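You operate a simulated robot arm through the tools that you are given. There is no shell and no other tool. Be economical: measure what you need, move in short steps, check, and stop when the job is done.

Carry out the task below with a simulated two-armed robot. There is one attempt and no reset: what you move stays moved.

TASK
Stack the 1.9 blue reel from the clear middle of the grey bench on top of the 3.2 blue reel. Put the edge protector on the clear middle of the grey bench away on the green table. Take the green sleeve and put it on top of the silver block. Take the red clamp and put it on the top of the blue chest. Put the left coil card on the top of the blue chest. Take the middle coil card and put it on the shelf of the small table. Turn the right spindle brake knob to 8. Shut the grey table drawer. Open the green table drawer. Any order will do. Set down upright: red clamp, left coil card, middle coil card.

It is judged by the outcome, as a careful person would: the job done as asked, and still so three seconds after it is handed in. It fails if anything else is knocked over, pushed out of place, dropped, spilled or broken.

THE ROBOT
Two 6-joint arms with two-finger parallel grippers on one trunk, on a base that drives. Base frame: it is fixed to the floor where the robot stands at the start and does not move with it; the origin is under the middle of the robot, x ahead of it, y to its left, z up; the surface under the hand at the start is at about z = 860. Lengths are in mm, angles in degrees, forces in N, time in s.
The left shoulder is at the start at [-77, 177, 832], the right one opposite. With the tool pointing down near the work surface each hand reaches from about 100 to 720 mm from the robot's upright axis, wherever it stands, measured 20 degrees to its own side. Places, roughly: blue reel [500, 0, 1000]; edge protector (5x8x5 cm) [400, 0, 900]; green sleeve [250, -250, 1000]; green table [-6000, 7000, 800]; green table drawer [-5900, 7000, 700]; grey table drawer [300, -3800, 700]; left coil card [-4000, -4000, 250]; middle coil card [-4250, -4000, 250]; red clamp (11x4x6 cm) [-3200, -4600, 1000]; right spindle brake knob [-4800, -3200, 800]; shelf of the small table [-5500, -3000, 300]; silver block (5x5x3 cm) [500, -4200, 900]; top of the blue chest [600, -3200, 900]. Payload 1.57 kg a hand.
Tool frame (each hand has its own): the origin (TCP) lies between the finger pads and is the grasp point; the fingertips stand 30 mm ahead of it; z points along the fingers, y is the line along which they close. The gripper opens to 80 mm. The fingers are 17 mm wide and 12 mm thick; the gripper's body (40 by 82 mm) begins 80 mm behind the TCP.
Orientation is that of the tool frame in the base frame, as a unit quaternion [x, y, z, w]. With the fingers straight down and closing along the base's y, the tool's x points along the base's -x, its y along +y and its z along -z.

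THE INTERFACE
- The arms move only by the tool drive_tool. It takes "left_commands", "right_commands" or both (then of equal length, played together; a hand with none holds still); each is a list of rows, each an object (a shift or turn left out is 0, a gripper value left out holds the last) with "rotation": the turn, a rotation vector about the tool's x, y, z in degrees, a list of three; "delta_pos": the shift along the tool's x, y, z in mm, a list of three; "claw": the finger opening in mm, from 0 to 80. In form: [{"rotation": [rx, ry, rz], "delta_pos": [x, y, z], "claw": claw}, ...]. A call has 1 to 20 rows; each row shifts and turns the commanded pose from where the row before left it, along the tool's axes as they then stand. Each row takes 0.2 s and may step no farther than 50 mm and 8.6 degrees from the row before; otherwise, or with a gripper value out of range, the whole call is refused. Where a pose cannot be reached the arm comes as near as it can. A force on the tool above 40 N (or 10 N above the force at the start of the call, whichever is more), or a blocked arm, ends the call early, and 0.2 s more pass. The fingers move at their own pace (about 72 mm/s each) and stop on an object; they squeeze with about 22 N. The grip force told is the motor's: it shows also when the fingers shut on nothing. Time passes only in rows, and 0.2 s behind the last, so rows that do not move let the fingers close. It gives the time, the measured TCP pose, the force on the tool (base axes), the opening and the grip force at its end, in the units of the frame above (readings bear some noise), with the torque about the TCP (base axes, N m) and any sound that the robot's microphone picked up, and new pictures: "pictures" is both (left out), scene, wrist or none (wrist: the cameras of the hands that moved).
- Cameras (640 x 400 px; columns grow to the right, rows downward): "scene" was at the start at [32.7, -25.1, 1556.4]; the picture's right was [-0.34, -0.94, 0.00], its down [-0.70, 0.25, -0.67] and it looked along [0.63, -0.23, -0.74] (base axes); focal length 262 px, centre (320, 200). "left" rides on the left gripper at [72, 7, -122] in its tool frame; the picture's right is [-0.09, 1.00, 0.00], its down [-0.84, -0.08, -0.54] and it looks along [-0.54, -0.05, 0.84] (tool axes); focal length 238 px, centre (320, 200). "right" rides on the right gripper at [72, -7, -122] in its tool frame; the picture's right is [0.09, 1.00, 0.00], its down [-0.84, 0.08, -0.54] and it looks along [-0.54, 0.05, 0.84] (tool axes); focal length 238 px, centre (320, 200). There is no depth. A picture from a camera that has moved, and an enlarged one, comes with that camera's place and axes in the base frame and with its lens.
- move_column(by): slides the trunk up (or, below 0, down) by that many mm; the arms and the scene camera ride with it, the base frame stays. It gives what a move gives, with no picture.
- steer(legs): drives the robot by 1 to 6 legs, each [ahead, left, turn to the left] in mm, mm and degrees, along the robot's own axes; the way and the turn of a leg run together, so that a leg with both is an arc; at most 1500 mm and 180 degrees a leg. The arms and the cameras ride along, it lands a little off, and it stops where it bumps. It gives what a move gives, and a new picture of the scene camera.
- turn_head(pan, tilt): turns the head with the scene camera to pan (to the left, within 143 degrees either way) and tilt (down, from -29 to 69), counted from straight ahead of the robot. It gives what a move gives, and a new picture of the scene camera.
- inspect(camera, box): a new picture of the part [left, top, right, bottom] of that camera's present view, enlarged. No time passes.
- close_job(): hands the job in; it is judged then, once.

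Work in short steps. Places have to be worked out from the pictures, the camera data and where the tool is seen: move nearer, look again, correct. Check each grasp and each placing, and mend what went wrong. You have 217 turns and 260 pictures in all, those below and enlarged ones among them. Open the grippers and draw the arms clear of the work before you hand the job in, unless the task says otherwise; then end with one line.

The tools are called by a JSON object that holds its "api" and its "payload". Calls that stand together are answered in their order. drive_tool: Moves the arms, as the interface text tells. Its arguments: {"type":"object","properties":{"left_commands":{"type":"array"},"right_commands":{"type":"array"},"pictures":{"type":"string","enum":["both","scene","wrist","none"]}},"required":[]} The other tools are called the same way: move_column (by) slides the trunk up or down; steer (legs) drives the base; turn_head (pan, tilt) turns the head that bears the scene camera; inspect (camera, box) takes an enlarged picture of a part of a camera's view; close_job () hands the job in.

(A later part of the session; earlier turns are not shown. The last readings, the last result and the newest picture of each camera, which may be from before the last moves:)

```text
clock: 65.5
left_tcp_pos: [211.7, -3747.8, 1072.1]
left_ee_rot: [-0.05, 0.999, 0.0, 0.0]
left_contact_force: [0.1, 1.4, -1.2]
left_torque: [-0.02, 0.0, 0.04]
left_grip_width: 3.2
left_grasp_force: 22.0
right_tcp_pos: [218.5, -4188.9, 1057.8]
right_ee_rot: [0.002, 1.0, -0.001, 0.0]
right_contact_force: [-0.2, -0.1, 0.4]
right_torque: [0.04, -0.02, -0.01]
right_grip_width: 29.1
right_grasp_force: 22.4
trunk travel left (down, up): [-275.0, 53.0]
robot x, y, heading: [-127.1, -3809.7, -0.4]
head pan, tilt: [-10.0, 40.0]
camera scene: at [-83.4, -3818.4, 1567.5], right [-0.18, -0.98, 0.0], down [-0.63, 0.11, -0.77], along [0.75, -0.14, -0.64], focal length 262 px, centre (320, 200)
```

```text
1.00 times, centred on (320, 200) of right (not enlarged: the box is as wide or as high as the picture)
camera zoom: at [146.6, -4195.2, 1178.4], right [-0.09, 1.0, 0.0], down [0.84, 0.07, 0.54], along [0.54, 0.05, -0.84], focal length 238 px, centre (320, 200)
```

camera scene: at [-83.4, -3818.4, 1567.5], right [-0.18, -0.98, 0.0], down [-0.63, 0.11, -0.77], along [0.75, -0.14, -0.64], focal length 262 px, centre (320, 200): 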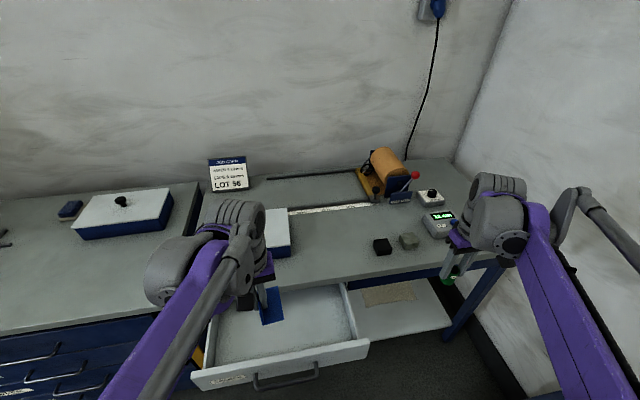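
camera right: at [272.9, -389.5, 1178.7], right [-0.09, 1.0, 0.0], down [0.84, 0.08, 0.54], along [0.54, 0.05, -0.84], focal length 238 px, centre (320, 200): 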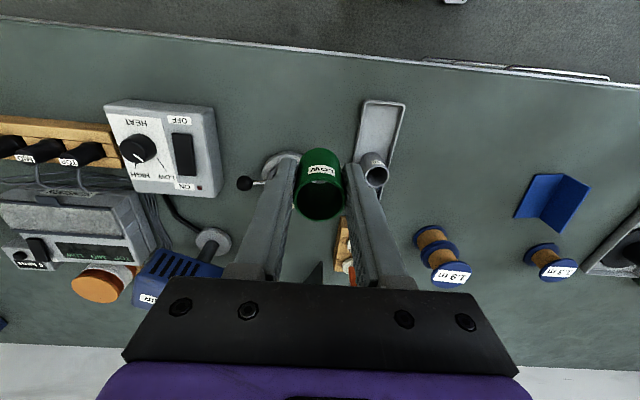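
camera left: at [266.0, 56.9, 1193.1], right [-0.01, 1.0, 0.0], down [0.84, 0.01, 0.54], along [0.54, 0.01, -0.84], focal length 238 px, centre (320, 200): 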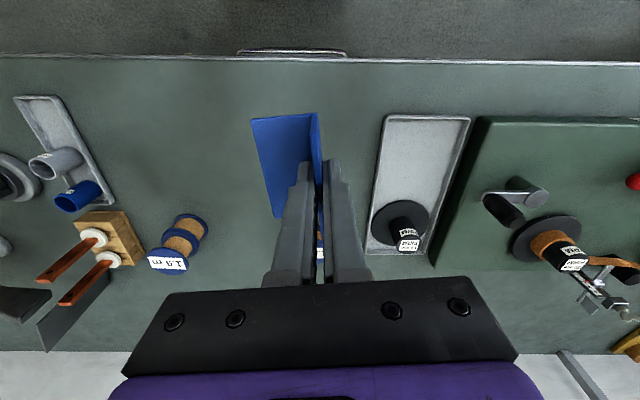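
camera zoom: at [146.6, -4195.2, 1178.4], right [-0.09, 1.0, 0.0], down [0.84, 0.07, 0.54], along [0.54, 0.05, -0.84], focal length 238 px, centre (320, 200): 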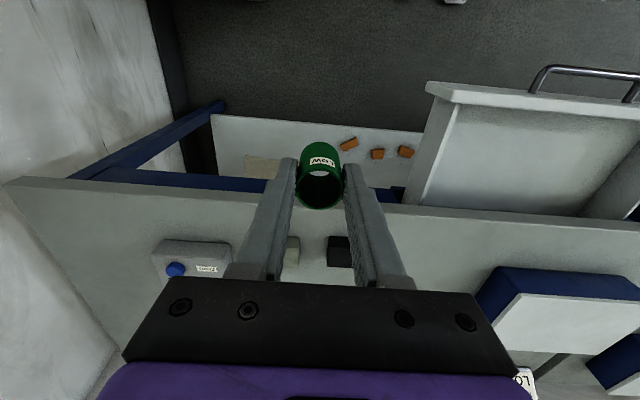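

The silver block is beside the black one at roughly (450,−4225). I'll advance the right hand for a closer look.

{"api": "drive_tool", "payload": {"right_commands": [{"delta_pos": [-45, -10, 0]}, {"delta_pos": [-45, -10, 0]}, {"delta_pos": [-45, -10, 0]}, {"delta_pos": [-45, -5, 0]}, {}], "pictures": "both"}}

{"api": "inspect", "payload": {"camera": "scene", "box": [340, 180, 480, 290]}}

```text
clock: 66.7
left_tcp_pos: [211.0, -3748.0, 1072.3]
left_ee_rot: [-0.05, 0.999, -0.001, 0.0]
left_contact_force: [-0.9, -0.4, 0.1]
left_torque: [-0.02, -0.01, -0.02]
left_grip_width: 3.4
left_grasp_force: 21.6
right_tcp_pos: [398.1, -4224.9, 1059.2]
right_ee_rot: [0.002, 1.0, 0.0, 0.002]
right_contact_force: [0.2, 0.2, 0.3]
right_torque: [-0.01, -0.03, 0.0]
right_grip_width: 29.5
right_grasp_force: 22.0
trunk travel left (down, up): [-275.0, 53.0]
robot x, y, heading: [-128.1, -3805.6, -0.3]
head pan, tilt: [-10.0, 40.0]
camera scene: at [-84.7, -3818.0, 1567.5], right [-0.18, -0.98, 0.0], down [-0.63, 0.11, -0.77], along [0.75, -0.14, -0.64], focal length 262 px, centre (320, 200)
camera right: at [326.0, -4230.2, 1179.4], right [-0.09, 1.0, 0.0], down [0.84, 0.07, 0.54], along [0.54, 0.05, -0.84], focal length 238 px, centre (320, 200)
```

scene: 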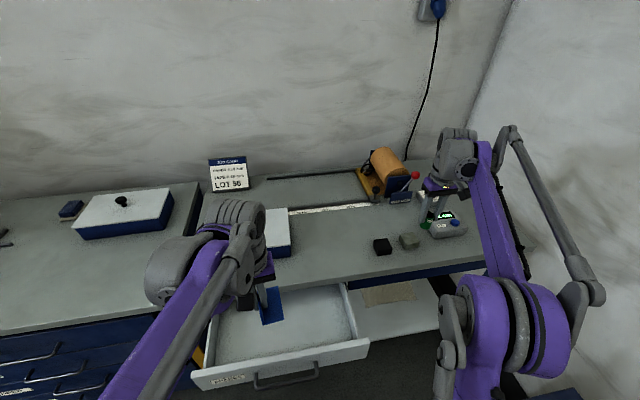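
right: 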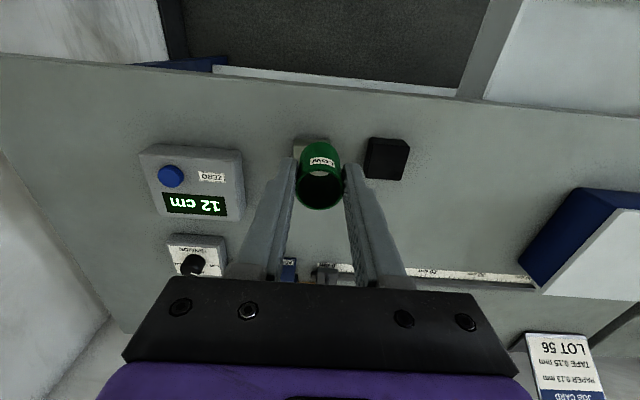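

```text
3.64 times, centred on (410, 235) of scene
camera zoom: at [-84.7, -3818.0, 1567.5], right [-0.18, -0.98, 0.0], down [-0.63, 0.11, -0.77], along [0.75, -0.14, -0.64], focal length 954 px, centre (-7, 73)
```

zoom: 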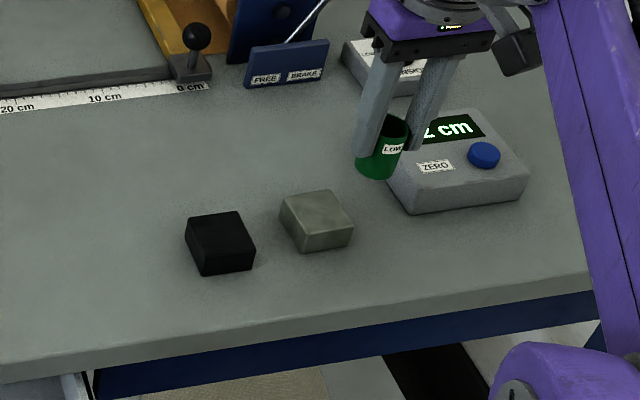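

The silver block top is at about (454,−4223,890). I'll move the sleeve above it, come down partway and check.

{"api": "drive_tool", "payload": {"right_commands": [{"delta_pos": [-40, 0, 0]}, {"delta_pos": [-19, 2, 20]}, {"delta_pos": [0, 0, 40]}, {"delta_pos": [0, 0, 30]}, {}], "pictures": "wrist"}}

{"api": "inspect", "payload": {"camera": "scene", "box": [340, 180, 480, 290]}}

```text
clock: 67.9
left_tcp_pos: [213.1, -3747.8, 1071.6]
left_ee_rot: [-0.051, 0.999, 0.0, 0.0]
left_contact_force: [0.5, -0.3, -0.2]
left_torque: [-0.01, -0.02, 0.01]
left_grip_width: 3.0
left_grasp_force: 21.2
right_tcp_pos: [457.3, -4223.7, 965.7]
right_ee_rot: [0.001, 1.0, 0.0, -0.001]
right_contact_force: [0.0, -0.3, 0.6]
right_torque: [-0.01, 0.02, -0.02]
right_grip_width: 29.4
right_grasp_force: 21.9
trunk travel left (down, up): [-275.0, 53.0]
robot x, y, heading: [-121.8, -3803.1, -0.2]
head pan, tilt: [-10.0, 40.0]
camera right: at [385.2, -4230.5, 1087.4], right [-0.09, 1.0, 0.0], down [0.84, 0.07, 0.54], along [0.54, 0.05, -0.84], focal length 238 px, centre (320, 200)
```

right: 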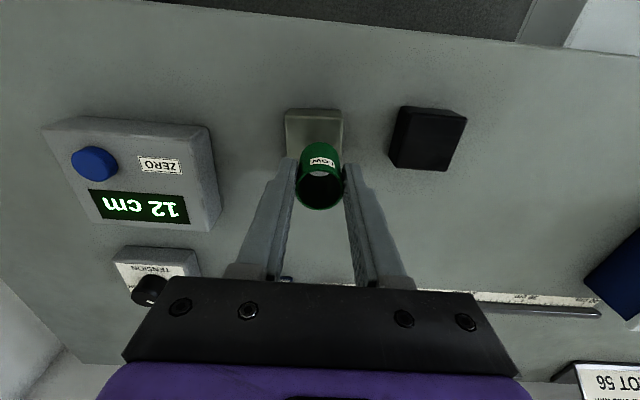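

```text
3.64 times, centred on (410, 235) of scene
camera zoom: at [-83.7, -3818.2, 1567.5], right [-0.18, -0.98, 0.0], down [-0.63, 0.11, -0.77], along [0.75, -0.14, -0.64], focal length 954 px, centre (-7, 73)
```

zoom: 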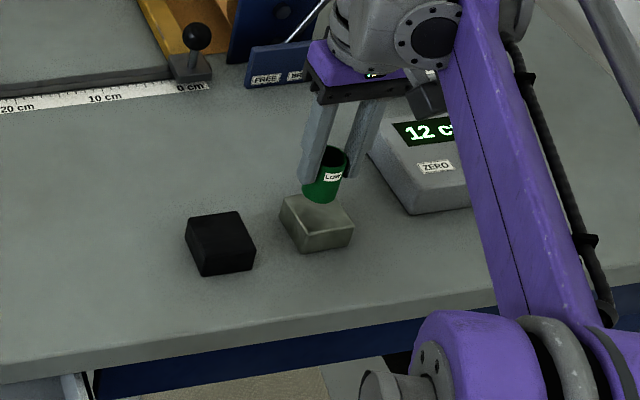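

Block near edge x≈428, so its centre is at about (453,−4226). I'll nudge 2 mm and lower close to contact.

{"api": "drive_tool", "payload": {"right_commands": [{"delta_pos": [1, -2, 15]}, {"delta_pos": [0, 0, 15]}, {}, {}], "pictures": "wrist"}}

{"api": "inspect", "payload": {"camera": "scene", "box": [370, 200, 440, 260]}}

```text
clock: 68.9
left_tcp_pos: [211.3, -3748.3, 1072.2]
left_ee_rot: [-0.05, 0.999, -0.001, 0.0]
left_contact_force: [-0.4, 0.4, 0.0]
left_torque: [0.01, 0.01, 0.01]
left_grip_width: 3.3
left_grasp_force: 22.3
right_tcp_pos: [455.2, -4224.3, 937.8]
right_ee_rot: [0.001, 1.0, 0.0, 0.0]
right_contact_force: [1.3, -2.9, 9.7]
right_torque: [-0.09, -0.05, -0.02]
right_grip_width: 29.5
right_grasp_force: 22.7
trunk travel left (down, up): [-275.0, 53.0]
robot x, y, heading: [-128.0, -3806.7, -0.4]
head pan, tilt: [-10.0, 40.0]
camera right: at [383.5, -4230.9, 1058.1], right [-0.09, 1.0, 0.0], down [0.84, 0.07, 0.54], along [0.54, 0.05, -0.84], focal length 238 px, centre (320, 200)
```

right: 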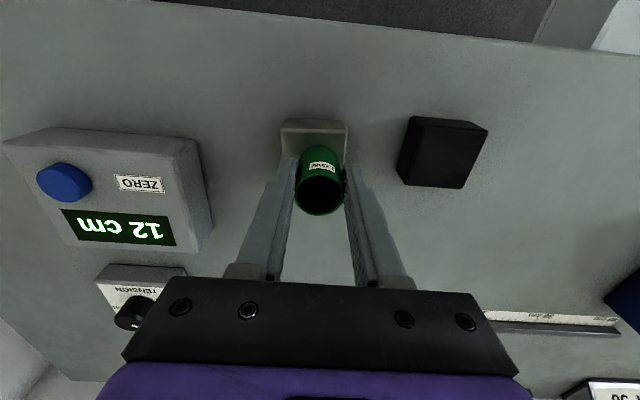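

```text
6.67 times, centred on (405, 230) of scene
camera zoom: at [-84.4, -3818.2, 1567.4], right [-0.18, -0.98, 0.0], down [-0.63, 0.11, -0.77], along [0.75, -0.14, -0.64], focal length 1750 px, centre (-247, 0)
```

zoom: 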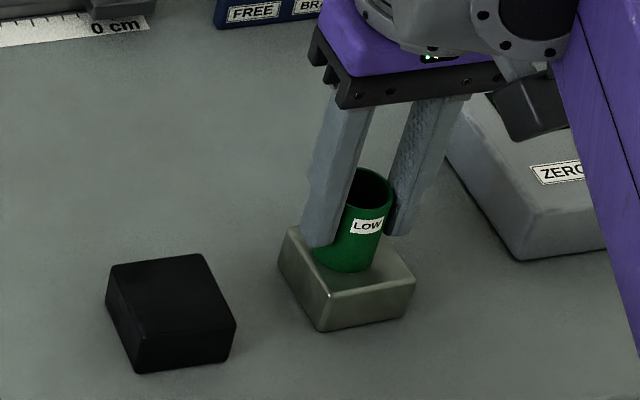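

The sleeve is seated centrally on the block (9.7 N contact). I'll release it and rise.

{"api": "drive_tool", "payload": {"right_commands": [{"delta_pos": [0, 0, -1]}, {"claw": 50}, {}, {}, {"delta_pos": [0, 0, -25]}, {"delta_pos": [0, 0, -45]}, {"delta_pos": [0, 0, -45]}, {"delta_pos": [45, 0, 0]}, {}], "pictures": "wrist"}}

{"api": "inspect", "payload": {"camera": "scene", "box": [370, 200, 440, 260]}}

```text
clock: 70.9
left_tcp_pos: [213.1, -3748.8, 1071.1]
left_ee_rot: [-0.051, 0.999, 0.0, -0.001]
left_contact_force: [-0.2, -0.2, -0.2]
left_torque: [0.0, 0.0, -0.02]
left_grip_width: 3.2
left_grasp_force: 21.3
right_tcp_pos: [412.5, -4224.4, 1053.6]
right_ee_rot: [0.002, 1.0, 0.0, -0.001]
right_contact_force: [0.8, -0.9, -0.6]
right_torque: [-0.02, 0.01, 0.01]
right_grip_width: 49.8
right_grasp_force: 0.0
trunk travel left (down, up): [-275.0, 53.0]
robot x, y, heading: [-127.9, -3802.9, -0.2]
head pan, tilt: [-10.0, 40.0]
camera right: at [339.4, -4230.7, 1174.2], right [-0.09, 1.0, 0.0], down [0.84, 0.07, 0.54], along [0.54, 0.05, -0.84], focal length 238 px, centre (320, 200)
```

right: 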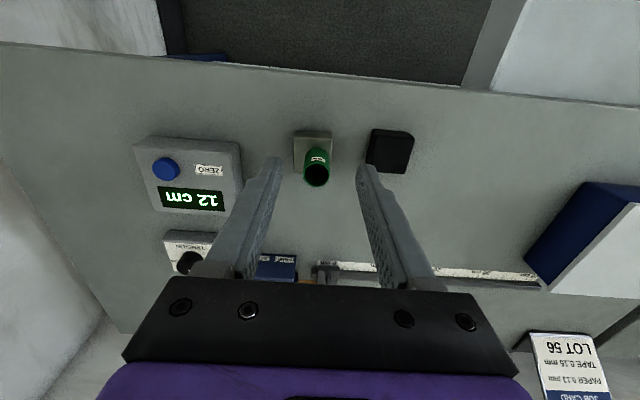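

```text
6.67 times, centred on (405, 230) of scene
camera zoom: at [-81.6, -3818.9, 1567.4], right [-0.18, -0.98, 0.0], down [-0.63, 0.11, -0.77], along [0.75, -0.14, -0.64], focal length 1750 px, centre (-247, 0)
```

zoom: 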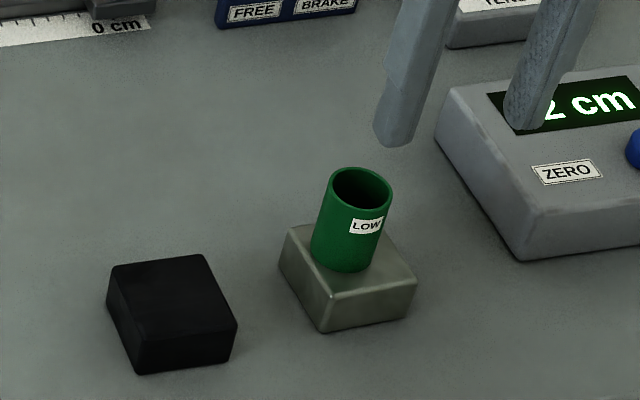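

The sleeve stands well on the block. For the drawer, the panel top is around z≈752, x≈195, with its centre at y≈−3768. I'll retract the right hand, close it, and shift the base left.

{"api": "drive_tool", "payload": {"right_commands": [{"delta_pos": [48, 0, 0], "claw": 0}, {"delta_pos": [48, 0, 0]}, {"delta_pos": [48, 0, 0]}, {"delta_pos": [48, 0, 0]}, {"delta_pos": [48, 0, 0]}, {"delta_pos": [48, 0, 0]}, {}], "pictures": "none"}}

{"api": "steer", "payload": {"legs": [[-60, 220, 0]]}}

```text
clock: 72.5
left_tcp_pos: [211.7, -3748.2, 1072.1]
left_ee_rot: [-0.05, 0.999, 0.0, 0.001]
left_contact_force: [-0.2, 0.0, -0.2]
left_torque: [0.02, -0.04, 0.01]
left_grip_width: 3.2
left_grasp_force: 22.3
right_tcp_pos: [121.1, -4225.8, 1051.7]
right_ee_rot: [0.001, 1.0, 0.0, 0.0]
right_contact_force: [-0.3, 1.0, 0.6]
right_torque: [0.0, 0.03, 0.01]
right_grip_width: 0.0
right_grasp_force: 21.2
trunk travel left (down, up): [-275.0, 53.0]
robot x, y, heading: [-125.0, -3805.8, -0.1]
head pan, tilt: [-10.0, 40.0]
```

```text
clock: 75.0
left_tcp_pos: [152.8, -3530.5, 1072.2]
left_ee_rot: [-0.051, 0.999, 0.0, 0.0]
left_contact_force: [-0.6, 0.7, -0.6]
left_torque: [0.0, 0.03, -0.01]
left_grip_width: 3.1
left_grasp_force: 22.0
right_tcp_pos: [61.3, -4007.5, 1051.5]
right_ee_rot: [0.001, 1.0, 0.0, -0.001]
right_contact_force: [0.0, 0.2, -0.5]
right_torque: [-0.04, 0.0, -0.01]
right_grip_width: 0.0
right_grasp_force: 21.2
trunk travel left (down, up): [-275.0, 53.0]
robot x, y, heading: [-183.3, -3584.9, -0.2]
head pan, tilt: [-10.0, 40.0]
camera scene: at [-142.7, -3600.8, 1567.5], right [-0.18, -0.98, 0.0], down [-0.63, 0.11, -0.77], along [0.75, -0.14, -0.64], focal length 262 px, centre (320, 200)
```

scene: 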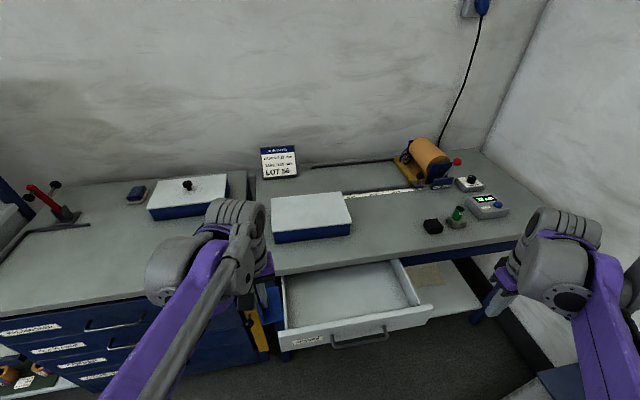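

The panel is centred at y≈−3787, face x≈215. I'll tilt the closed right hand 40° forward and lower it in front of the panel above the handle.

{"api": "drive_tool", "payload": {"right_commands": [{"rotation": [0, -8, 0], "delta_pos": [0, 44, 0]}, {"rotation": [0, -8, 0], "delta_pos": [0, 44, 0]}, {"rotation": [0, -8, 0], "delta_pos": [0, 44, 0]}, {"rotation": [0, -8, 0], "delta_pos": [0, 44, 0]}, {"rotation": [0, -8, 0], "delta_pos": [0, 44, 0]}, {"delta_pos": [22.6, 0, 38]}, {"delta_pos": [22.6, 0, 38]}, {"delta_pos": [22.6, 0, 38]}, {"delta_pos": [22.6, 0, 38]}, {"delta_pos": [22.6, 0, 38]}, {"delta_pos": [22.6, 0, 38]}, {"delta_pos": [22.6, 0, 38]}, {}]}}

```text
clock: 77.8
left_tcp_pos: [152.7, -3530.7, 1073.0]
left_ee_rot: [-0.051, 0.999, 0.0, 0.0]
left_contact_force: [0.7, -0.6, -0.1]
left_torque: [0.0, 0.0, -0.02]
left_grip_width: 3.2
left_grasp_force: 22.0
right_tcp_pos: [153.3, -3792.0, 813.7]
right_ee_rot: [0.002, 0.94, -0.001, 0.341]
right_contact_force: [0.2, 0.3, -0.2]
right_torque: [-0.04, -0.02, -0.03]
right_grip_width: 0.0
right_grasp_force: 21.6
right hand out of reach, approached as far as the arm can: row 5, 11, 12
trunk travel left (down, up): [-275.0, 53.0]
robot x, y, heading: [-184.0, -3586.4, -0.1]
head pan, tilt: [-10.0, 40.0]
camera scene: at [-142.9, -3600.9, 1567.5], right [-0.18, -0.98, 0.0], down [-0.63, 0.11, -0.77], along [0.75, -0.14, -0.64], focal length 262 px, centre (320, 200)
camera right: at [19.1, -3797.5, 859.9], right [-0.07, 1.0, -0.06], down [0.29, 0.08, 0.95], along [0.95, 0.05, -0.3], focal length 238 px, centre (320, 200)
```

scene: 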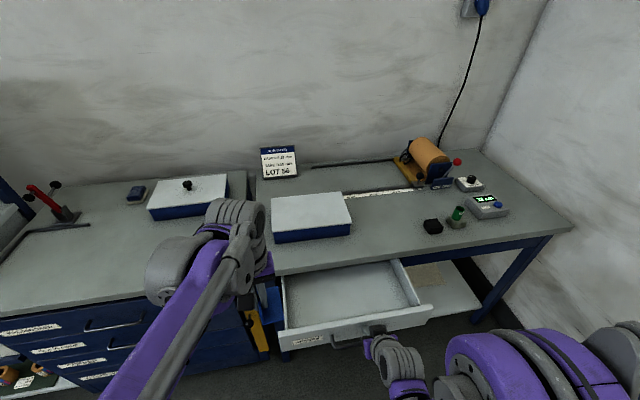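
right: 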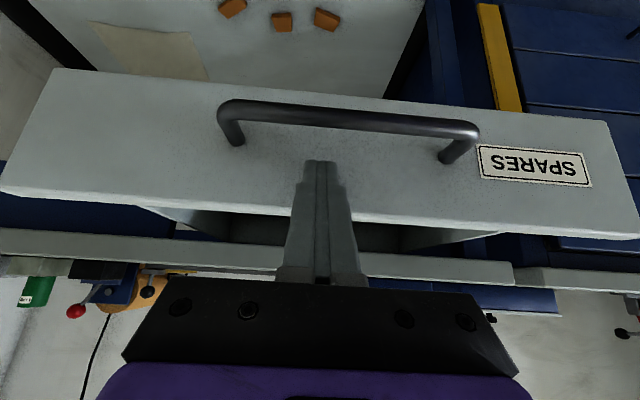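

The arm can't reach that low, so I'll lower the trunk by 75 mm. The fingertip is well placed in front of the panel.

{"api": "move_column", "payload": {"by": -75}}

{"api": "inspect", "payload": {"camera": "right", "box": [0, 0, 640, 400]}}

```text
clock: 78.4
left_tcp_pos: [149.5, -3530.7, 1036.9]
left_ee_rot: [-0.049, 0.999, 0.0, -0.002]
left_contact_force: [-0.4, 0.0, -0.6]
left_torque: [0.04, -0.02, -0.03]
left_grip_width: 3.3
left_grasp_force: 22.1
right_tcp_pos: [150.7, -3792.2, 782.2]
right_ee_rot: [0.003, 0.938, -0.001, 0.347]
right_contact_force: [-0.1, -0.7, 0.0]
right_torque: [-0.05, -0.03, 0.02]
right_grip_width: 0.1
right_grasp_force: 21.8
trunk travel left (down, up): [-242.0, 86.0]
robot x, y, heading: [-184.6, -3588.6, -0.0]
head pan, tilt: [-10.0, 40.0]
stopped: the force on the tool passed its limit at 149 N (the readings are from after the stop); the commanded pose is now the measured one
```

```text
1.00 times, centred on (320, 200) of right (not enlarged: the box is as wide or as high as the picture)
camera zoom: at [16.0, -3798.0, 826.0], right [-0.06, 1.0, -0.06], down [0.28, 0.08, 0.96], along [0.96, 0.04, -0.29], focal length 238 px, centre (320, 200)
```

zoom: 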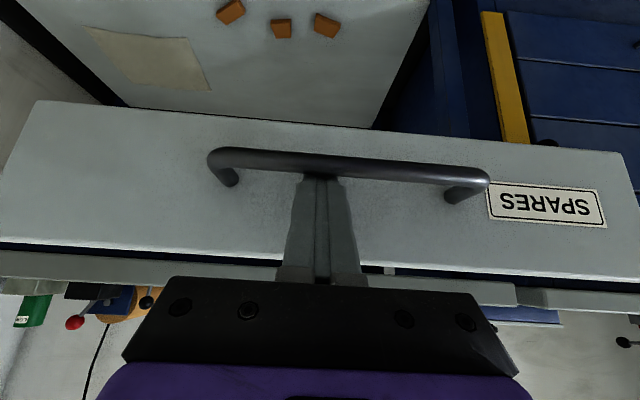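

The fingertip touched the handle bar on the way down; the force is gone now. I'll raise 14 mm and push forward on the panel.

{"api": "drive_tool", "payload": {"right_commands": [{"delta_pos": [-9, 0, -10.7]}, {"delta_pos": [-11.5, 0, 9.7]}, {"delta_pos": [-11.5, 0, 9.7]}, {"delta_pos": [-11.5, 0, 9.7]}, {"delta_pos": [-11.5, 0, 9.7]}, {"delta_pos": [-11.5, 0, 9.7]}, {"delta_pos": [-11.5, 0, 9.7]}, {}]}}

```text
clock: 80.2
left_tcp_pos: [151.9, -3530.2, 1036.0]
left_ee_rot: [-0.051, 0.999, -0.001, -0.002]
left_contact_force: [-0.1, 0.2, -0.6]
left_torque: [0.0, -0.02, 0.02]
left_grip_width: 3.2
left_grasp_force: 22.0
right_tcp_pos: [240.6, -3793.0, 796.3]
right_ee_rot: [0.003, 0.938, -0.002, 0.348]
right_contact_force: [0.1, 1.1, -0.4]
right_torque: [0.01, -0.01, 0.0]
right_grip_width: 0.0
right_grasp_force: 21.3
trunk travel left (down, up): [-242.0, 86.0]
robot x, y, heading: [-184.6, -3587.5, -0.1]
head pan, tilt: [-10.0, 40.0]
camera scene: at [-142.0, -3601.0, 1532.4], right [-0.18, -0.98, 0.0], down [-0.63, 0.11, -0.77], along [0.75, -0.14, -0.64], focal length 262 px, centre (320, 200)
camera right: at [107.6, -3798.1, 840.6], right [-0.06, 1.0, -0.06], down [0.28, 0.08, 0.96], along [0.96, 0.04, -0.29], focal length 238 px, centre (320, 200)
```

scene: 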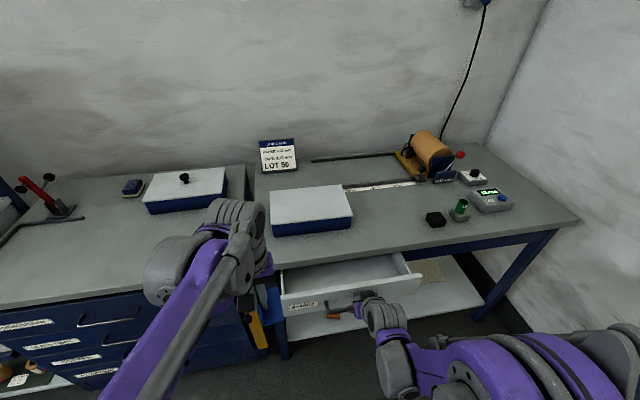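
right: 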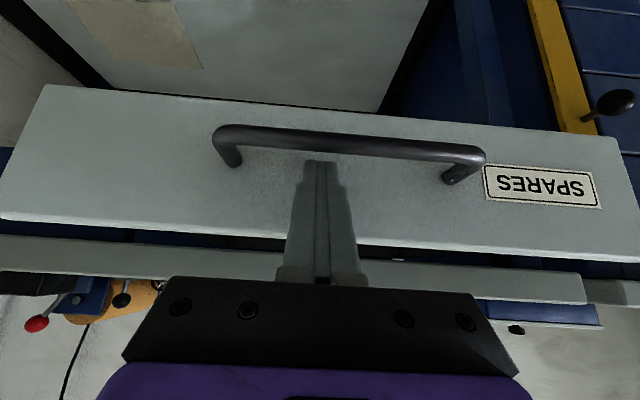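

The drawer slides freely. I'll keep pushing.

{"api": "drive_tool", "payload": {"right_commands": [{"delta_pos": [-11.5, 0, 9.7]}, {"delta_pos": [-11.5, 0, 9.7]}, {"delta_pos": [-11.5, 0, 9.7]}, {"delta_pos": [-11.5, 0, 9.7]}, {"delta_pos": [-11.5, 0, 9.7]}, {"delta_pos": [-11.5, 0, 9.7]}, {"delta_pos": [-11.5, 0, 9.7]}, {"delta_pos": [-11.5, 0, 9.7]}, {}]}}

```text
clock: 82.0
left_tcp_pos: [151.3, -3531.4, 1037.2]
left_ee_rot: [-0.05, 0.999, 0.0, -0.001]
left_contact_force: [0.4, -0.6, -0.9]
left_torque: [0.0, 0.01, -0.02]
left_grip_width: 3.2
left_grasp_force: 21.6
right_tcp_pos: [354.4, -3794.1, 796.9]
right_ee_rot: [0.004, 0.94, -0.002, 0.341]
right_contact_force: [-15.8, 1.7, 8.1]
right_torque: [0.02, 0.09, 0.06]
right_grip_width: 0.0
right_grasp_force: 20.9
trunk travel left (down, up): [-242.0, 86.0]
robot x, y, heading: [-185.9, -3586.2, -0.3]
head pan, tilt: [-10.0, 40.0]
stopped in row 9 (right hand): the force on the tool passed its limit at 47 N (the readings are from after the stop); the commanded pose is now the measured one
camera scene: at [-142.9, -3600.9, 1532.5], right [-0.18, -0.98, 0.0], down [-0.63, 0.11, -0.77], along [0.75, -0.14, -0.64], focal length 262 px, centre (320, 200)
camera right: at [219.3, -3799.5, 843.1], right [-0.06, 1.0, -0.06], down [0.29, 0.08, 0.95], along [0.95, 0.04, -0.3], focal length 238 px, centre (320, 200)
```

scene: 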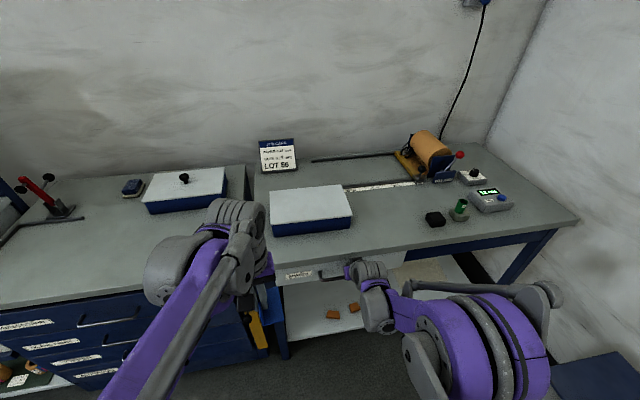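
right: 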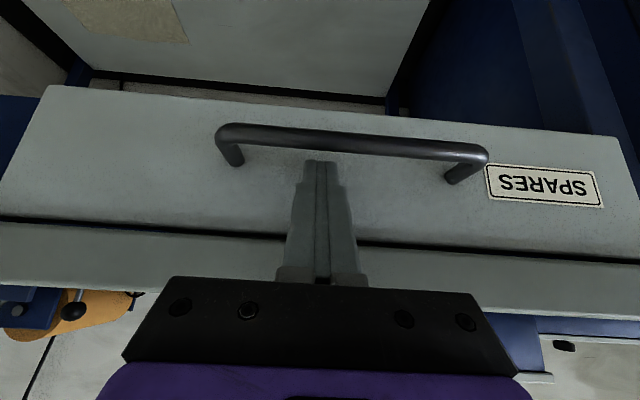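

The stop at 47 N suggests the drawer is fully in. I'll back off and check.

{"api": "drive_tool", "payload": {"right_commands": [{"delta_pos": [34, 0, -29]}, {"delta_pos": [34, 0, -29]}, {"delta_pos": [34, 0, -29]}, {"delta_pos": [34, 0, -29]}, {}], "pictures": "wrist"}}

{"api": "inspect", "payload": {"camera": "scene", "box": [250, 200, 450, 325]}}

```text
clock: 83.2
left_tcp_pos: [153.0, -3530.2, 1037.0]
left_ee_rot: [-0.05, 0.999, 0.0, -0.002]
left_contact_force: [0.6, 0.1, -0.2]
left_torque: [0.01, -0.01, -0.01]
left_grip_width: 3.3
left_grasp_force: 21.8
right_tcp_pos: [175.0, -3790.5, 799.4]
right_ee_rot: [0.003, 0.94, -0.002, 0.341]
right_contact_force: [-0.7, -0.3, 0.4]
right_torque: [-0.02, -0.09, -0.02]
right_grip_width: 0.2
right_grasp_force: 21.2
trunk travel left (down, up): [-242.0, 86.0]
robot x, y, heading: [-184.7, -3583.1, -0.2]
head pan, tilt: [-10.0, 40.0]
camera right: at [41.2, -3796.6, 844.2], right [-0.06, 1.0, -0.06], down [0.29, 0.08, 0.95], along [0.95, 0.04, -0.3], focal length 238 px, centre (320, 200)
```

right: 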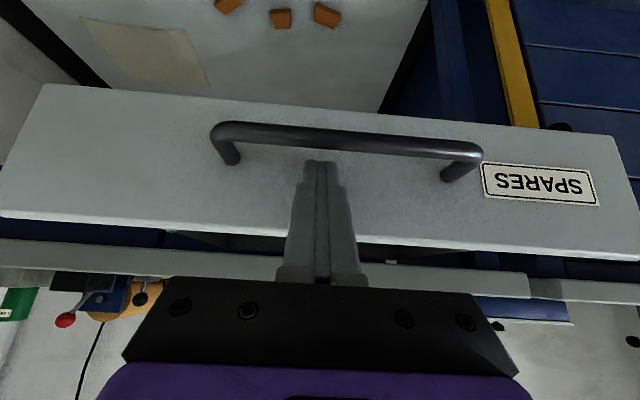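

```text
3.20 times, centred on (350, 262) of scene
camera zoom: at [-141.5, -3601.0, 1532.3], right [-0.18, -0.98, 0.0], down [-0.63, 0.11, -0.77], along [0.75, -0.14, -0.64], focal length 840 px, centre (224, 0)
```

zoom: 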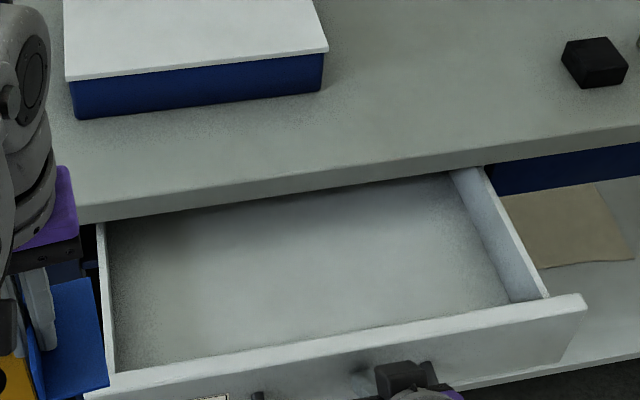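

The finger was hooked behind the handle bar and pulled the drawer back out. I'll raise 25 mm to clear the bar and push again.

{"api": "drive_tool", "payload": {"right_commands": [{"delta_pos": [-16, 0, -19]}, {}, {"delta_pos": [17, 0, -14.5]}, {}], "pictures": "wrist"}}

{"api": "inspect", "payload": {"camera": "scene", "box": [250, 230, 450, 355]}}

```text
clock: 84.2
left_tcp_pos: [151.6, -3530.6, 1037.4]
left_ee_rot: [-0.05, 0.999, 0.0, -0.001]
left_contact_force: [0.8, 0.1, -0.5]
left_torque: [0.03, 0.01, -0.03]
left_grip_width: 3.2
left_grasp_force: 22.3
right_tcp_pos: [153.2, -3792.1, 824.0]
right_ee_rot: [0.003, 0.939, 0.0, 0.343]
right_contact_force: [-0.7, -0.3, -0.1]
right_torque: [-0.01, 0.05, -0.04]
right_grip_width: 0.1
right_grasp_force: 21.5
trunk travel left (down, up): [-242.0, 86.0]
robot x, y, heading: [-188.1, -3587.0, -0.2]
head pan, tilt: [-10.0, 40.0]
camera right: at [20.0, -3797.3, 869.3], right [-0.06, 1.0, -0.06], down [0.29, 0.08, 0.95], along [0.95, 0.04, -0.3], focal length 238 px, centre (320, 200)
```

right: 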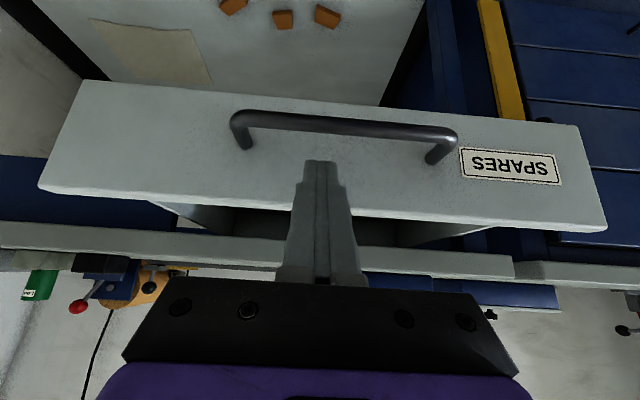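

```text
3.20 times, centred on (350, 292) of scene
camera zoom: at [-141.1, -3601.1, 1532.4], right [-0.18, -0.98, 0.0], down [-0.63, 0.11, -0.77], along [0.75, -0.14, -0.64], focal length 840 px, centre (224, -96)
```

zoom: 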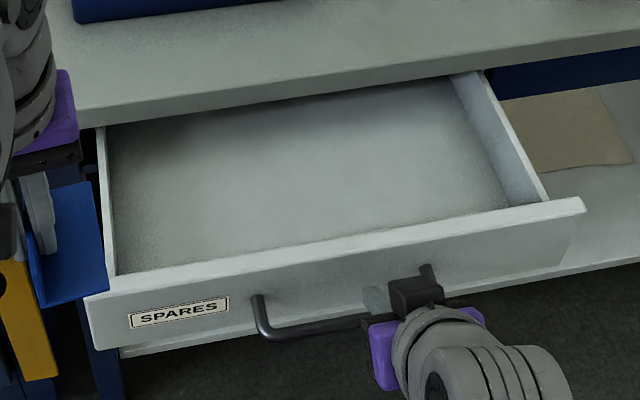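

The hand is free now. I'll lower 13 mm, staying above the bar, and push the panel in again.

{"api": "drive_tool", "payload": {"right_commands": [{"delta_pos": [8.4, 0, 10]}, {"delta_pos": [-15.3, 0, 12.9]}, {"delta_pos": [-15.3, 0, 12.9]}, {"delta_pos": [-15.3, 0, 12.9]}, {"delta_pos": [-15.3, 0, 12.9]}, {"delta_pos": [-15.3, 0, 12.9]}, {"delta_pos": [-15.3, 0, 12.9]}, {"delta_pos": [-15.3, 0, 12.9]}, {"delta_pos": [-15.3, 0, 12.9]}, {"delta_pos": [-15.3, 0, 12.9]}, {"delta_pos": [-11.5, 0, 9.7]}, {"delta_pos": [-7.6, 0, 6.5]}, {}], "pictures": "wrist"}}

```text
clock: 87.1
left_tcp_pos: [150.2, -3530.7, 1036.6]
left_ee_rot: [-0.049, 0.999, 0.0, -0.001]
left_contact_force: [0.0, 0.1, -0.5]
left_torque: [0.0, 0.0, -0.04]
left_grip_width: 3.5
left_grasp_force: 22.0
right_tcp_pos: [352.3, -3793.6, 807.8]
right_ee_rot: [0.003, 0.941, -0.002, 0.338]
right_contact_force: [-14.2, 1.2, 4.9]
right_torque: [0.09, 0.15, 0.0]
right_grip_width: 0.2
right_grasp_force: 21.7
trunk travel left (down, up): [-242.0, 86.0]
robot x, y, heading: [-182.0, -3589.1, -0.4]
head pan, tilt: [-10.0, 40.0]
stopped in row 13 (right hand): the force on the tool passed its limit at 41 N (the readings are from after the stop); the commanded pose is now the measured one
camera right: at [219.7, -3799.5, 855.6], right [-0.06, 1.0, -0.06], down [0.3, 0.08, 0.95], along [0.95, 0.04, -0.3], focal length 238 px, centre (320, 200)
```

right: 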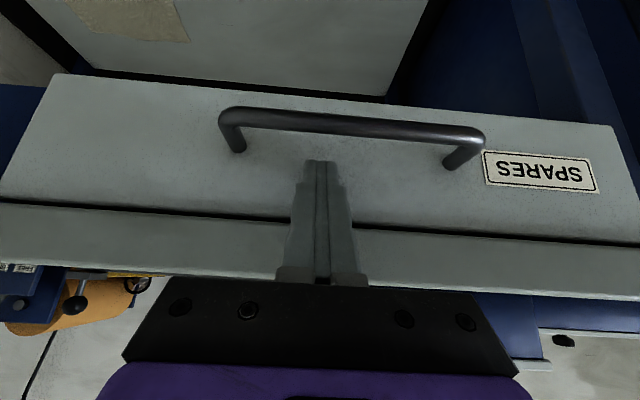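

It's closed again. This time I'll withdraw along the finger axis (back and up) so it can't hook.

{"api": "drive_tool", "payload": {"right_commands": [{"delta_pos": [2, 0, -20]}, {"delta_pos": [5, 0, -40]}, {"delta_pos": [5, 0, -45]}, {"delta_pos": [10, 0, -45]}, {"delta_pos": [20, 0, -40]}, {}], "pictures": "wrist"}}

{"api": "inspect", "payload": {"camera": "scene", "box": [250, 200, 450, 325]}}

```text
clock: 88.5
left_tcp_pos: [152.4, -3531.5, 1036.5]
left_ee_rot: [-0.05, 0.999, 0.0, -0.002]
left_contact_force: [-0.5, 0.3, -0.3]
left_torque: [-0.03, -0.01, 0.0]
left_grip_width: 3.5
left_grasp_force: 22.0
right_tcp_pos: [204.2, -3791.6, 927.0]
right_ee_rot: [0.003, 0.941, -0.001, 0.337]
right_contact_force: [0.4, -0.3, 0.1]
right_torque: [-0.02, 0.01, -0.01]
right_grip_width: 0.0
right_grasp_force: 21.3
trunk travel left (down, up): [-242.0, 86.0]
robot x, y, heading: [-186.5, -3587.9, -0.2]
head pan, tilt: [-10.0, 40.0]
camera right: at [69.9, -3798.1, 975.5], right [-0.07, 1.0, -0.06], down [0.3, 0.08, 0.95], along [0.95, 0.04, -0.3], focal length 238 px, centre (320, 200)
```

right: 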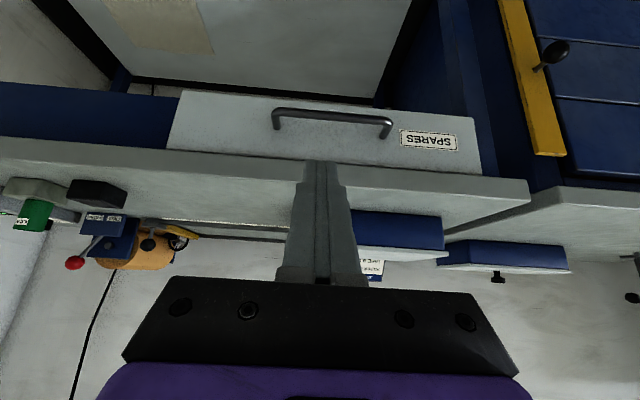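

```text
3.20 times, centred on (350, 262) of scene
camera zoom: at [-141.3, -3601.2, 1532.4], right [-0.18, -0.98, 0.0], down [-0.63, 0.12, -0.77], along [0.75, -0.14, -0.64], focal length 840 px, centre (224, 0)
```

zoom: 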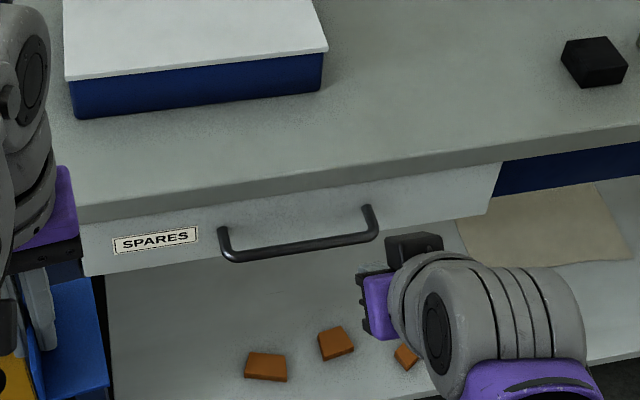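

The drawer is shut flush. Next I'll restore the trunk, straighten the right hand, back away, and look west towards the cards.

{"api": "drive_tool", "payload": {"right_commands": [{"delta_pos": [30, 0, -35]}, {"rotation": [0, 8, 0]}, {"rotation": [0, 8, 0]}, {"rotation": [0, 8, 0]}, {"rotation": [0, 8, 0]}, {"rotation": [0, 8, 0], "delta_pos": [0, -40, 0]}, {"delta_pos": [0, -40, -30]}, {"delta_pos": [0, -40, -30]}, {}], "pictures": "none"}}

{"api": "move_column", "payload": {"by": 33}}

{"api": "steer", "payload": {"legs": [[-250, 500, 0]]}}

{"api": "turn_head", "payload": {"pan": -143, "tilt": 15}}

```text
clock: 90.5
left_tcp_pos: [151.1, -3530.2, 1037.7]
left_ee_rot: [-0.05, 0.999, 0.0, -0.001]
left_contact_force: [-0.2, 0.3, -0.6]
left_torque: [0.03, 0.0, 0.03]
left_grip_width: 3.3
left_grasp_force: 22.0
right_tcp_pos: [157.9, -3911.9, 995.7]
right_ee_rot: [0.003, 1.0, 0.0, -0.005]
right_contact_force: [0.8, 1.0, -0.9]
right_torque: [0.0, 0.05, 0.03]
right_grip_width: 0.1
right_grasp_force: 21.3
trunk travel left (down, up): [-242.0, 86.0]
robot x, y, heading: [-180.6, -3586.3, -0.4]
head pan, tilt: [-10.0, 40.0]
```

```text
clock: 91.2
left_tcp_pos: [150.2, -3532.4, 1069.7]
left_ee_rot: [-0.05, 0.999, 0.0, -0.002]
left_contact_force: [0.3, 0.8, -0.2]
left_torque: [0.02, -0.01, 0.01]
left_grip_width: 3.2
left_grasp_force: 22.3
right_tcp_pos: [156.6, -3912.7, 1027.3]
right_ee_rot: [0.003, 1.0, 0.0, -0.004]
right_contact_force: [-0.1, -0.4, 0.1]
right_torque: [0.03, 0.01, -0.02]
right_grip_width: 0.0
right_grasp_force: 21.7
trunk travel left (down, up): [-275.0, 53.0]
robot x, y, heading: [-185.7, -3588.7, -0.2]
head pan, tilt: [-10.0, 40.0]
```

```text
clock: 96.1
left_tcp_pos: [-98.5, -3033.5, 1069.3]
left_ee_rot: [-0.055, 0.998, -0.001, -0.002]
left_contact_force: [0.0, 0.7, -0.3]
left_torque: [0.02, 0.01, -0.02]
left_grip_width: 3.5
left_grasp_force: 21.5
right_tcp_pos: [-89.7, -3414.2, 1028.3]
right_ee_rot: [-0.003, 1.0, 0.0, -0.004]
right_contact_force: [0.0, 0.2, 0.7]
right_torque: [0.0, -0.02, 0.01]
right_grip_width: 0.0
right_grasp_force: 21.1
trunk travel left (down, up): [-275.0, 53.0]
robot x, y, heading: [-435.3, -3091.5, 0.3]
head pan, tilt: [-10.0, 40.0]
camera scene: at [-392.6, -3105.9, 1567.7], right [-0.17, -0.99, 0.0], down [-0.63, 0.11, -0.77], along [0.76, -0.13, -0.64], focal length 262 px, centre (320, 200)
```

scene: 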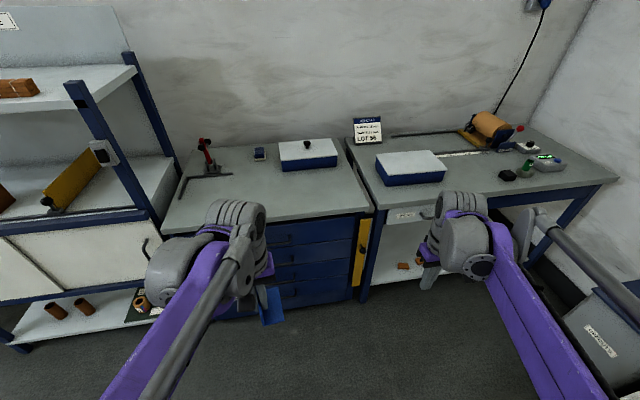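

```text
clock: 98.2
left_tcp_pos: [-98.2, -3032.9, 1069.2]
left_ee_rot: [-0.055, 0.998, 0.0, -0.002]
left_contact_force: [-0.3, 0.0, -0.3]
left_torque: [-0.01, -0.01, -0.07]
left_grip_width: 3.4
left_grasp_force: 22.1
right_tcp_pos: [-88.4, -3414.0, 1028.1]
right_ee_rot: [-0.002, 1.0, 0.0, -0.003]
right_contact_force: [0.1, 0.4, 0.7]
right_torque: [0.01, 0.0, 0.01]
right_grip_width: 0.0
right_grasp_force: 20.9
trunk travel left (down, up): [-275.0, 53.0]
robot x, y, heading: [-435.0, -3089.0, 0.3]
head pan, tilt: [-143.0, 15.0]
camera scene: at [-550.6, -3148.3, 1607.2], right [-0.61, 0.8, 0.0], down [0.21, 0.16, -0.97], along [-0.77, -0.59, -0.26], focal length 262 px, centre (320, 200)
```

scene: 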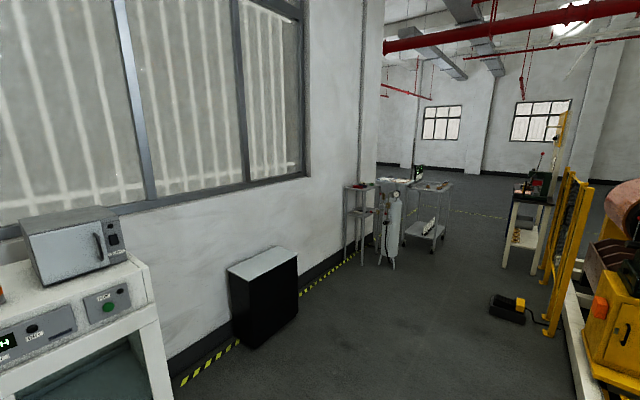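

The corridor west is clear, with its centre around y≈−3650. I'll turn around and drive along it.

{"api": "steer", "payload": {"legs": [[0, 0, -90], [0, 0, -90], [1300, 550, 0]]}}

{"api": "turn_head", "payload": {"pan": 0, "tilt": 20}}

```text
clock: 113.0
left_tcp_pos: [-2093.3, -3701.2, 1070.9]
left_ee_rot: [0.999, 0.053, 0.001, -0.001]
left_contact_force: [-0.8, -0.3, -0.5]
left_torque: [-0.01, 0.0, 0.0]
left_grip_width: 3.2
left_grasp_force: 21.7
right_tcp_pos: [-2101.3, -3319.3, 1029.0]
right_ee_rot: [1.0, 0.001, 0.003, 0.0]
right_contact_force: [-0.2, -0.1, 0.8]
right_torque: [0.03, 0.01, 0.02]
right_grip_width: 0.0
right_grasp_force: 21.5
trunk travel left (down, up): [-275.0, 53.0]
robot x, y, heading: [-1756.9, -3640.4, -180.1]
head pan, tilt: [-143.0, 15.0]
camera scene: at [-1642.1, -3584.8, 1607.2], right [0.6, -0.8, 0.0], down [-0.21, -0.16, -0.97], along [0.77, 0.58, -0.26], focal length 262 px, centre (320, 200)
```

scene: 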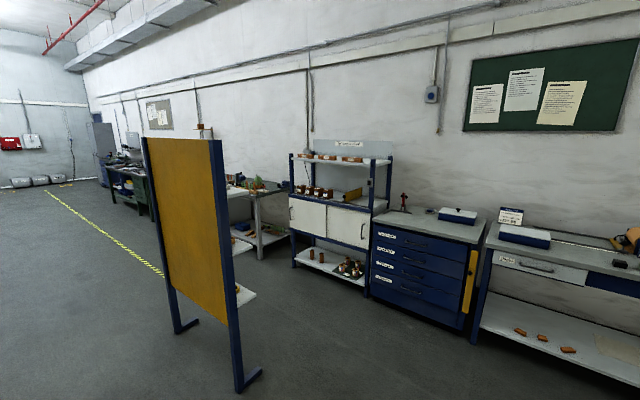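

```text
clock: 115.3
left_tcp_pos: [-2093.0, -3701.3, 1069.5]
left_ee_rot: [0.999, 0.053, 0.002, 0.0]
left_contact_force: [0.0, 0.8, 0.1]
left_torque: [-0.01, 0.0, -0.01]
left_grip_width: 3.5
left_grasp_force: 21.6
right_tcp_pos: [-2101.4, -3319.4, 1028.9]
right_ee_rot: [1.0, 0.001, 0.003, 0.0]
right_contact_force: [-0.2, -0.6, 0.7]
right_torque: [-0.01, 0.0, -0.01]
right_grip_width: 0.1
right_grasp_force: 21.5
trunk travel left (down, up): [-275.0, 53.0]
robot x, y, heading: [-1759.6, -3644.5, -180.1]
head pan, tilt: [0.0, 20.0]
camera scene: at [-1809.7, -3641.2, 1599.1], right [0.0, 1.0, 0.0], down [0.34, 0.0, -0.94], along [-0.94, 0.0, -0.34], focal length 262 px, centre (320, 200)
```

scene: 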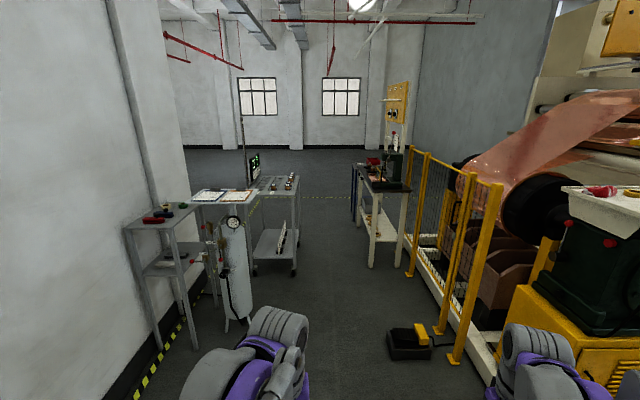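

I can see the stand with the red clamp on the left and the cart with upright cards on its lower shelf. I'll zoom in on those areas.

{"api": "inspect", "payload": {"camera": "scene", "box": [110, 140, 310, 290]}}

{"api": "inspect", "payload": {"camera": "scene", "box": [330, 70, 450, 280]}}

```text
2.67 times, centred on (210, 215) of scene
camera zoom: at [-1809.7, -3641.2, 1599.1], right [0.0, 1.0, 0.0], down [0.34, 0.0, -0.94], along [-0.94, 0.0, -0.34], focal length 700 px, centre (613, 160)
```

zoom: 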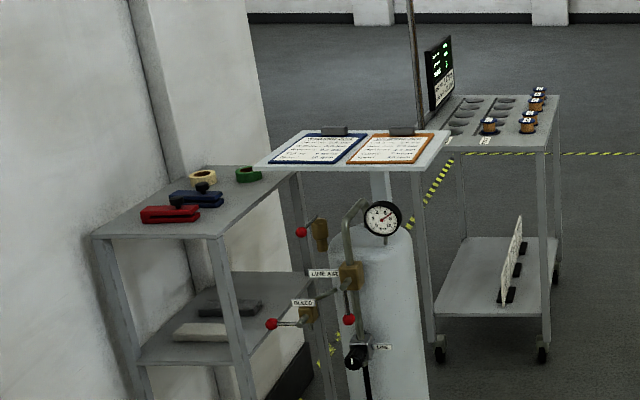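

```text
1.90 times, centred on (390, 175) of scene
camera zoom: at [-1809.7, -3641.2, 1599.1], right [0.0, 1.0, 0.0], down [0.34, 0.0, -0.94], along [-0.94, 0.0, -0.34], focal length 500 px, centre (187, 248)
```

zoom: 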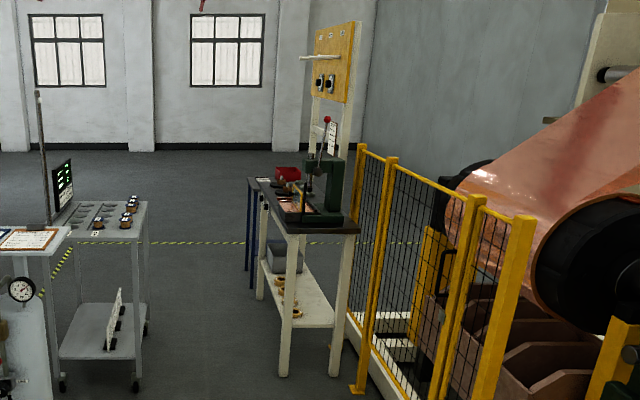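

The cards stand on the cart's lower shelf. I'll drive alongside the cart and turn to face it.

{"api": "steer", "payload": {"legs": [[1200, 0, 0], [1150, 120, 0], [0, 0, 90]]}}

{"api": "turn_head", "payload": {"pan": 0, "tilt": 45}}

```text
clock: 125.0
left_tcp_pos: [-4100.8, -3790.5, 1069.1]
left_ee_rot: [0.999, 0.05, 0.005, -0.001]
left_contact_force: [-1.1, -0.1, -0.8]
left_torque: [-0.02, -0.08, -0.01]
left_grip_width: 3.3
left_grasp_force: 22.3
right_tcp_pos: [-4108.6, -3408.4, 1025.7]
right_ee_rot: [1.0, 0.0, 0.006, 0.0]
right_contact_force: [-1.8, 0.2, -0.3]
right_torque: [0.01, -0.06, -0.01]
right_grip_width: 0.1
right_grasp_force: 21.8
trunk travel left (down, up): [-275.0, 53.0]
robot x, y, heading: [-3761.6, -3733.6, 180.2]
head pan, tilt: [0.0, 20.0]
stopped in leg 2: the robot was blocked; the commanded pose is now the measured one
camera scene: at [-3820.8, -3732.0, 1599.0], right [0.0, 1.0, 0.0], down [0.35, 0.0, -0.94], along [-0.94, 0.0, -0.35], focal length 262 px, centre (320, 200)
```

scene: 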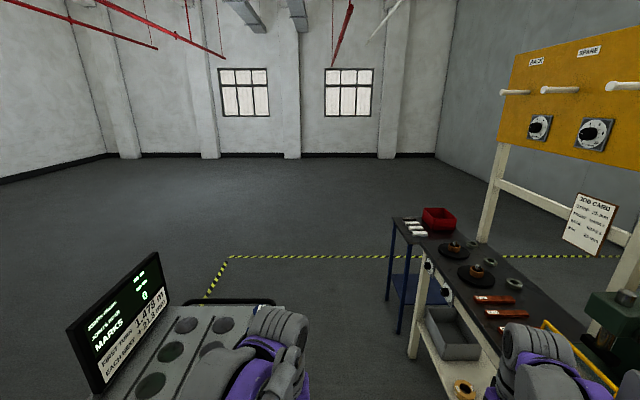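

```text
clock: 125.9
left_tcp_pos: [-4094.5, -3789.9, 1069.3]
left_ee_rot: [0.999, 0.05, 0.002, 0.001]
left_contact_force: [0.8, 0.4, 0.2]
left_torque: [0.01, 0.01, -0.01]
left_grip_width: 3.2
left_grasp_force: 21.9
right_tcp_pos: [-4101.8, -3408.4, 1026.5]
right_ee_rot: [1.0, -0.001, 0.004, 0.0]
right_contact_force: [0.6, 0.1, -0.8]
right_torque: [0.02, 0.03, -0.01]
right_grip_width: 0.1
right_grasp_force: 21.3
trunk travel left (down, up): [-275.0, 53.0]
robot x, y, heading: [-3759.5, -3731.1, 179.9]
head pan, tilt: [0.0, 45.0]
camera scene: at [-3800.2, -3731.3, 1560.5], right [0.0, 1.0, 0.0], down [0.71, 0.0, -0.71], along [-0.71, 0.0, -0.71], focal length 262 px, centre (320, 200)
```

scene: 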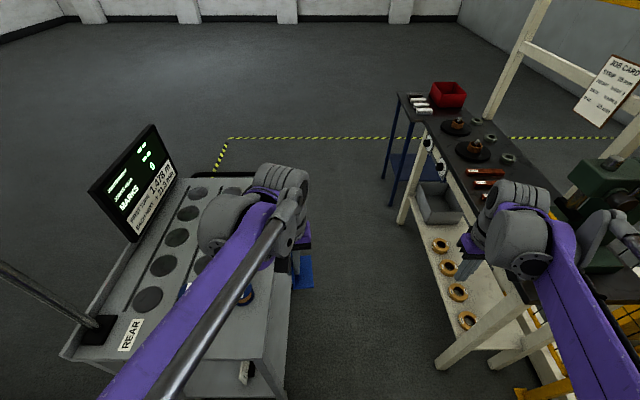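

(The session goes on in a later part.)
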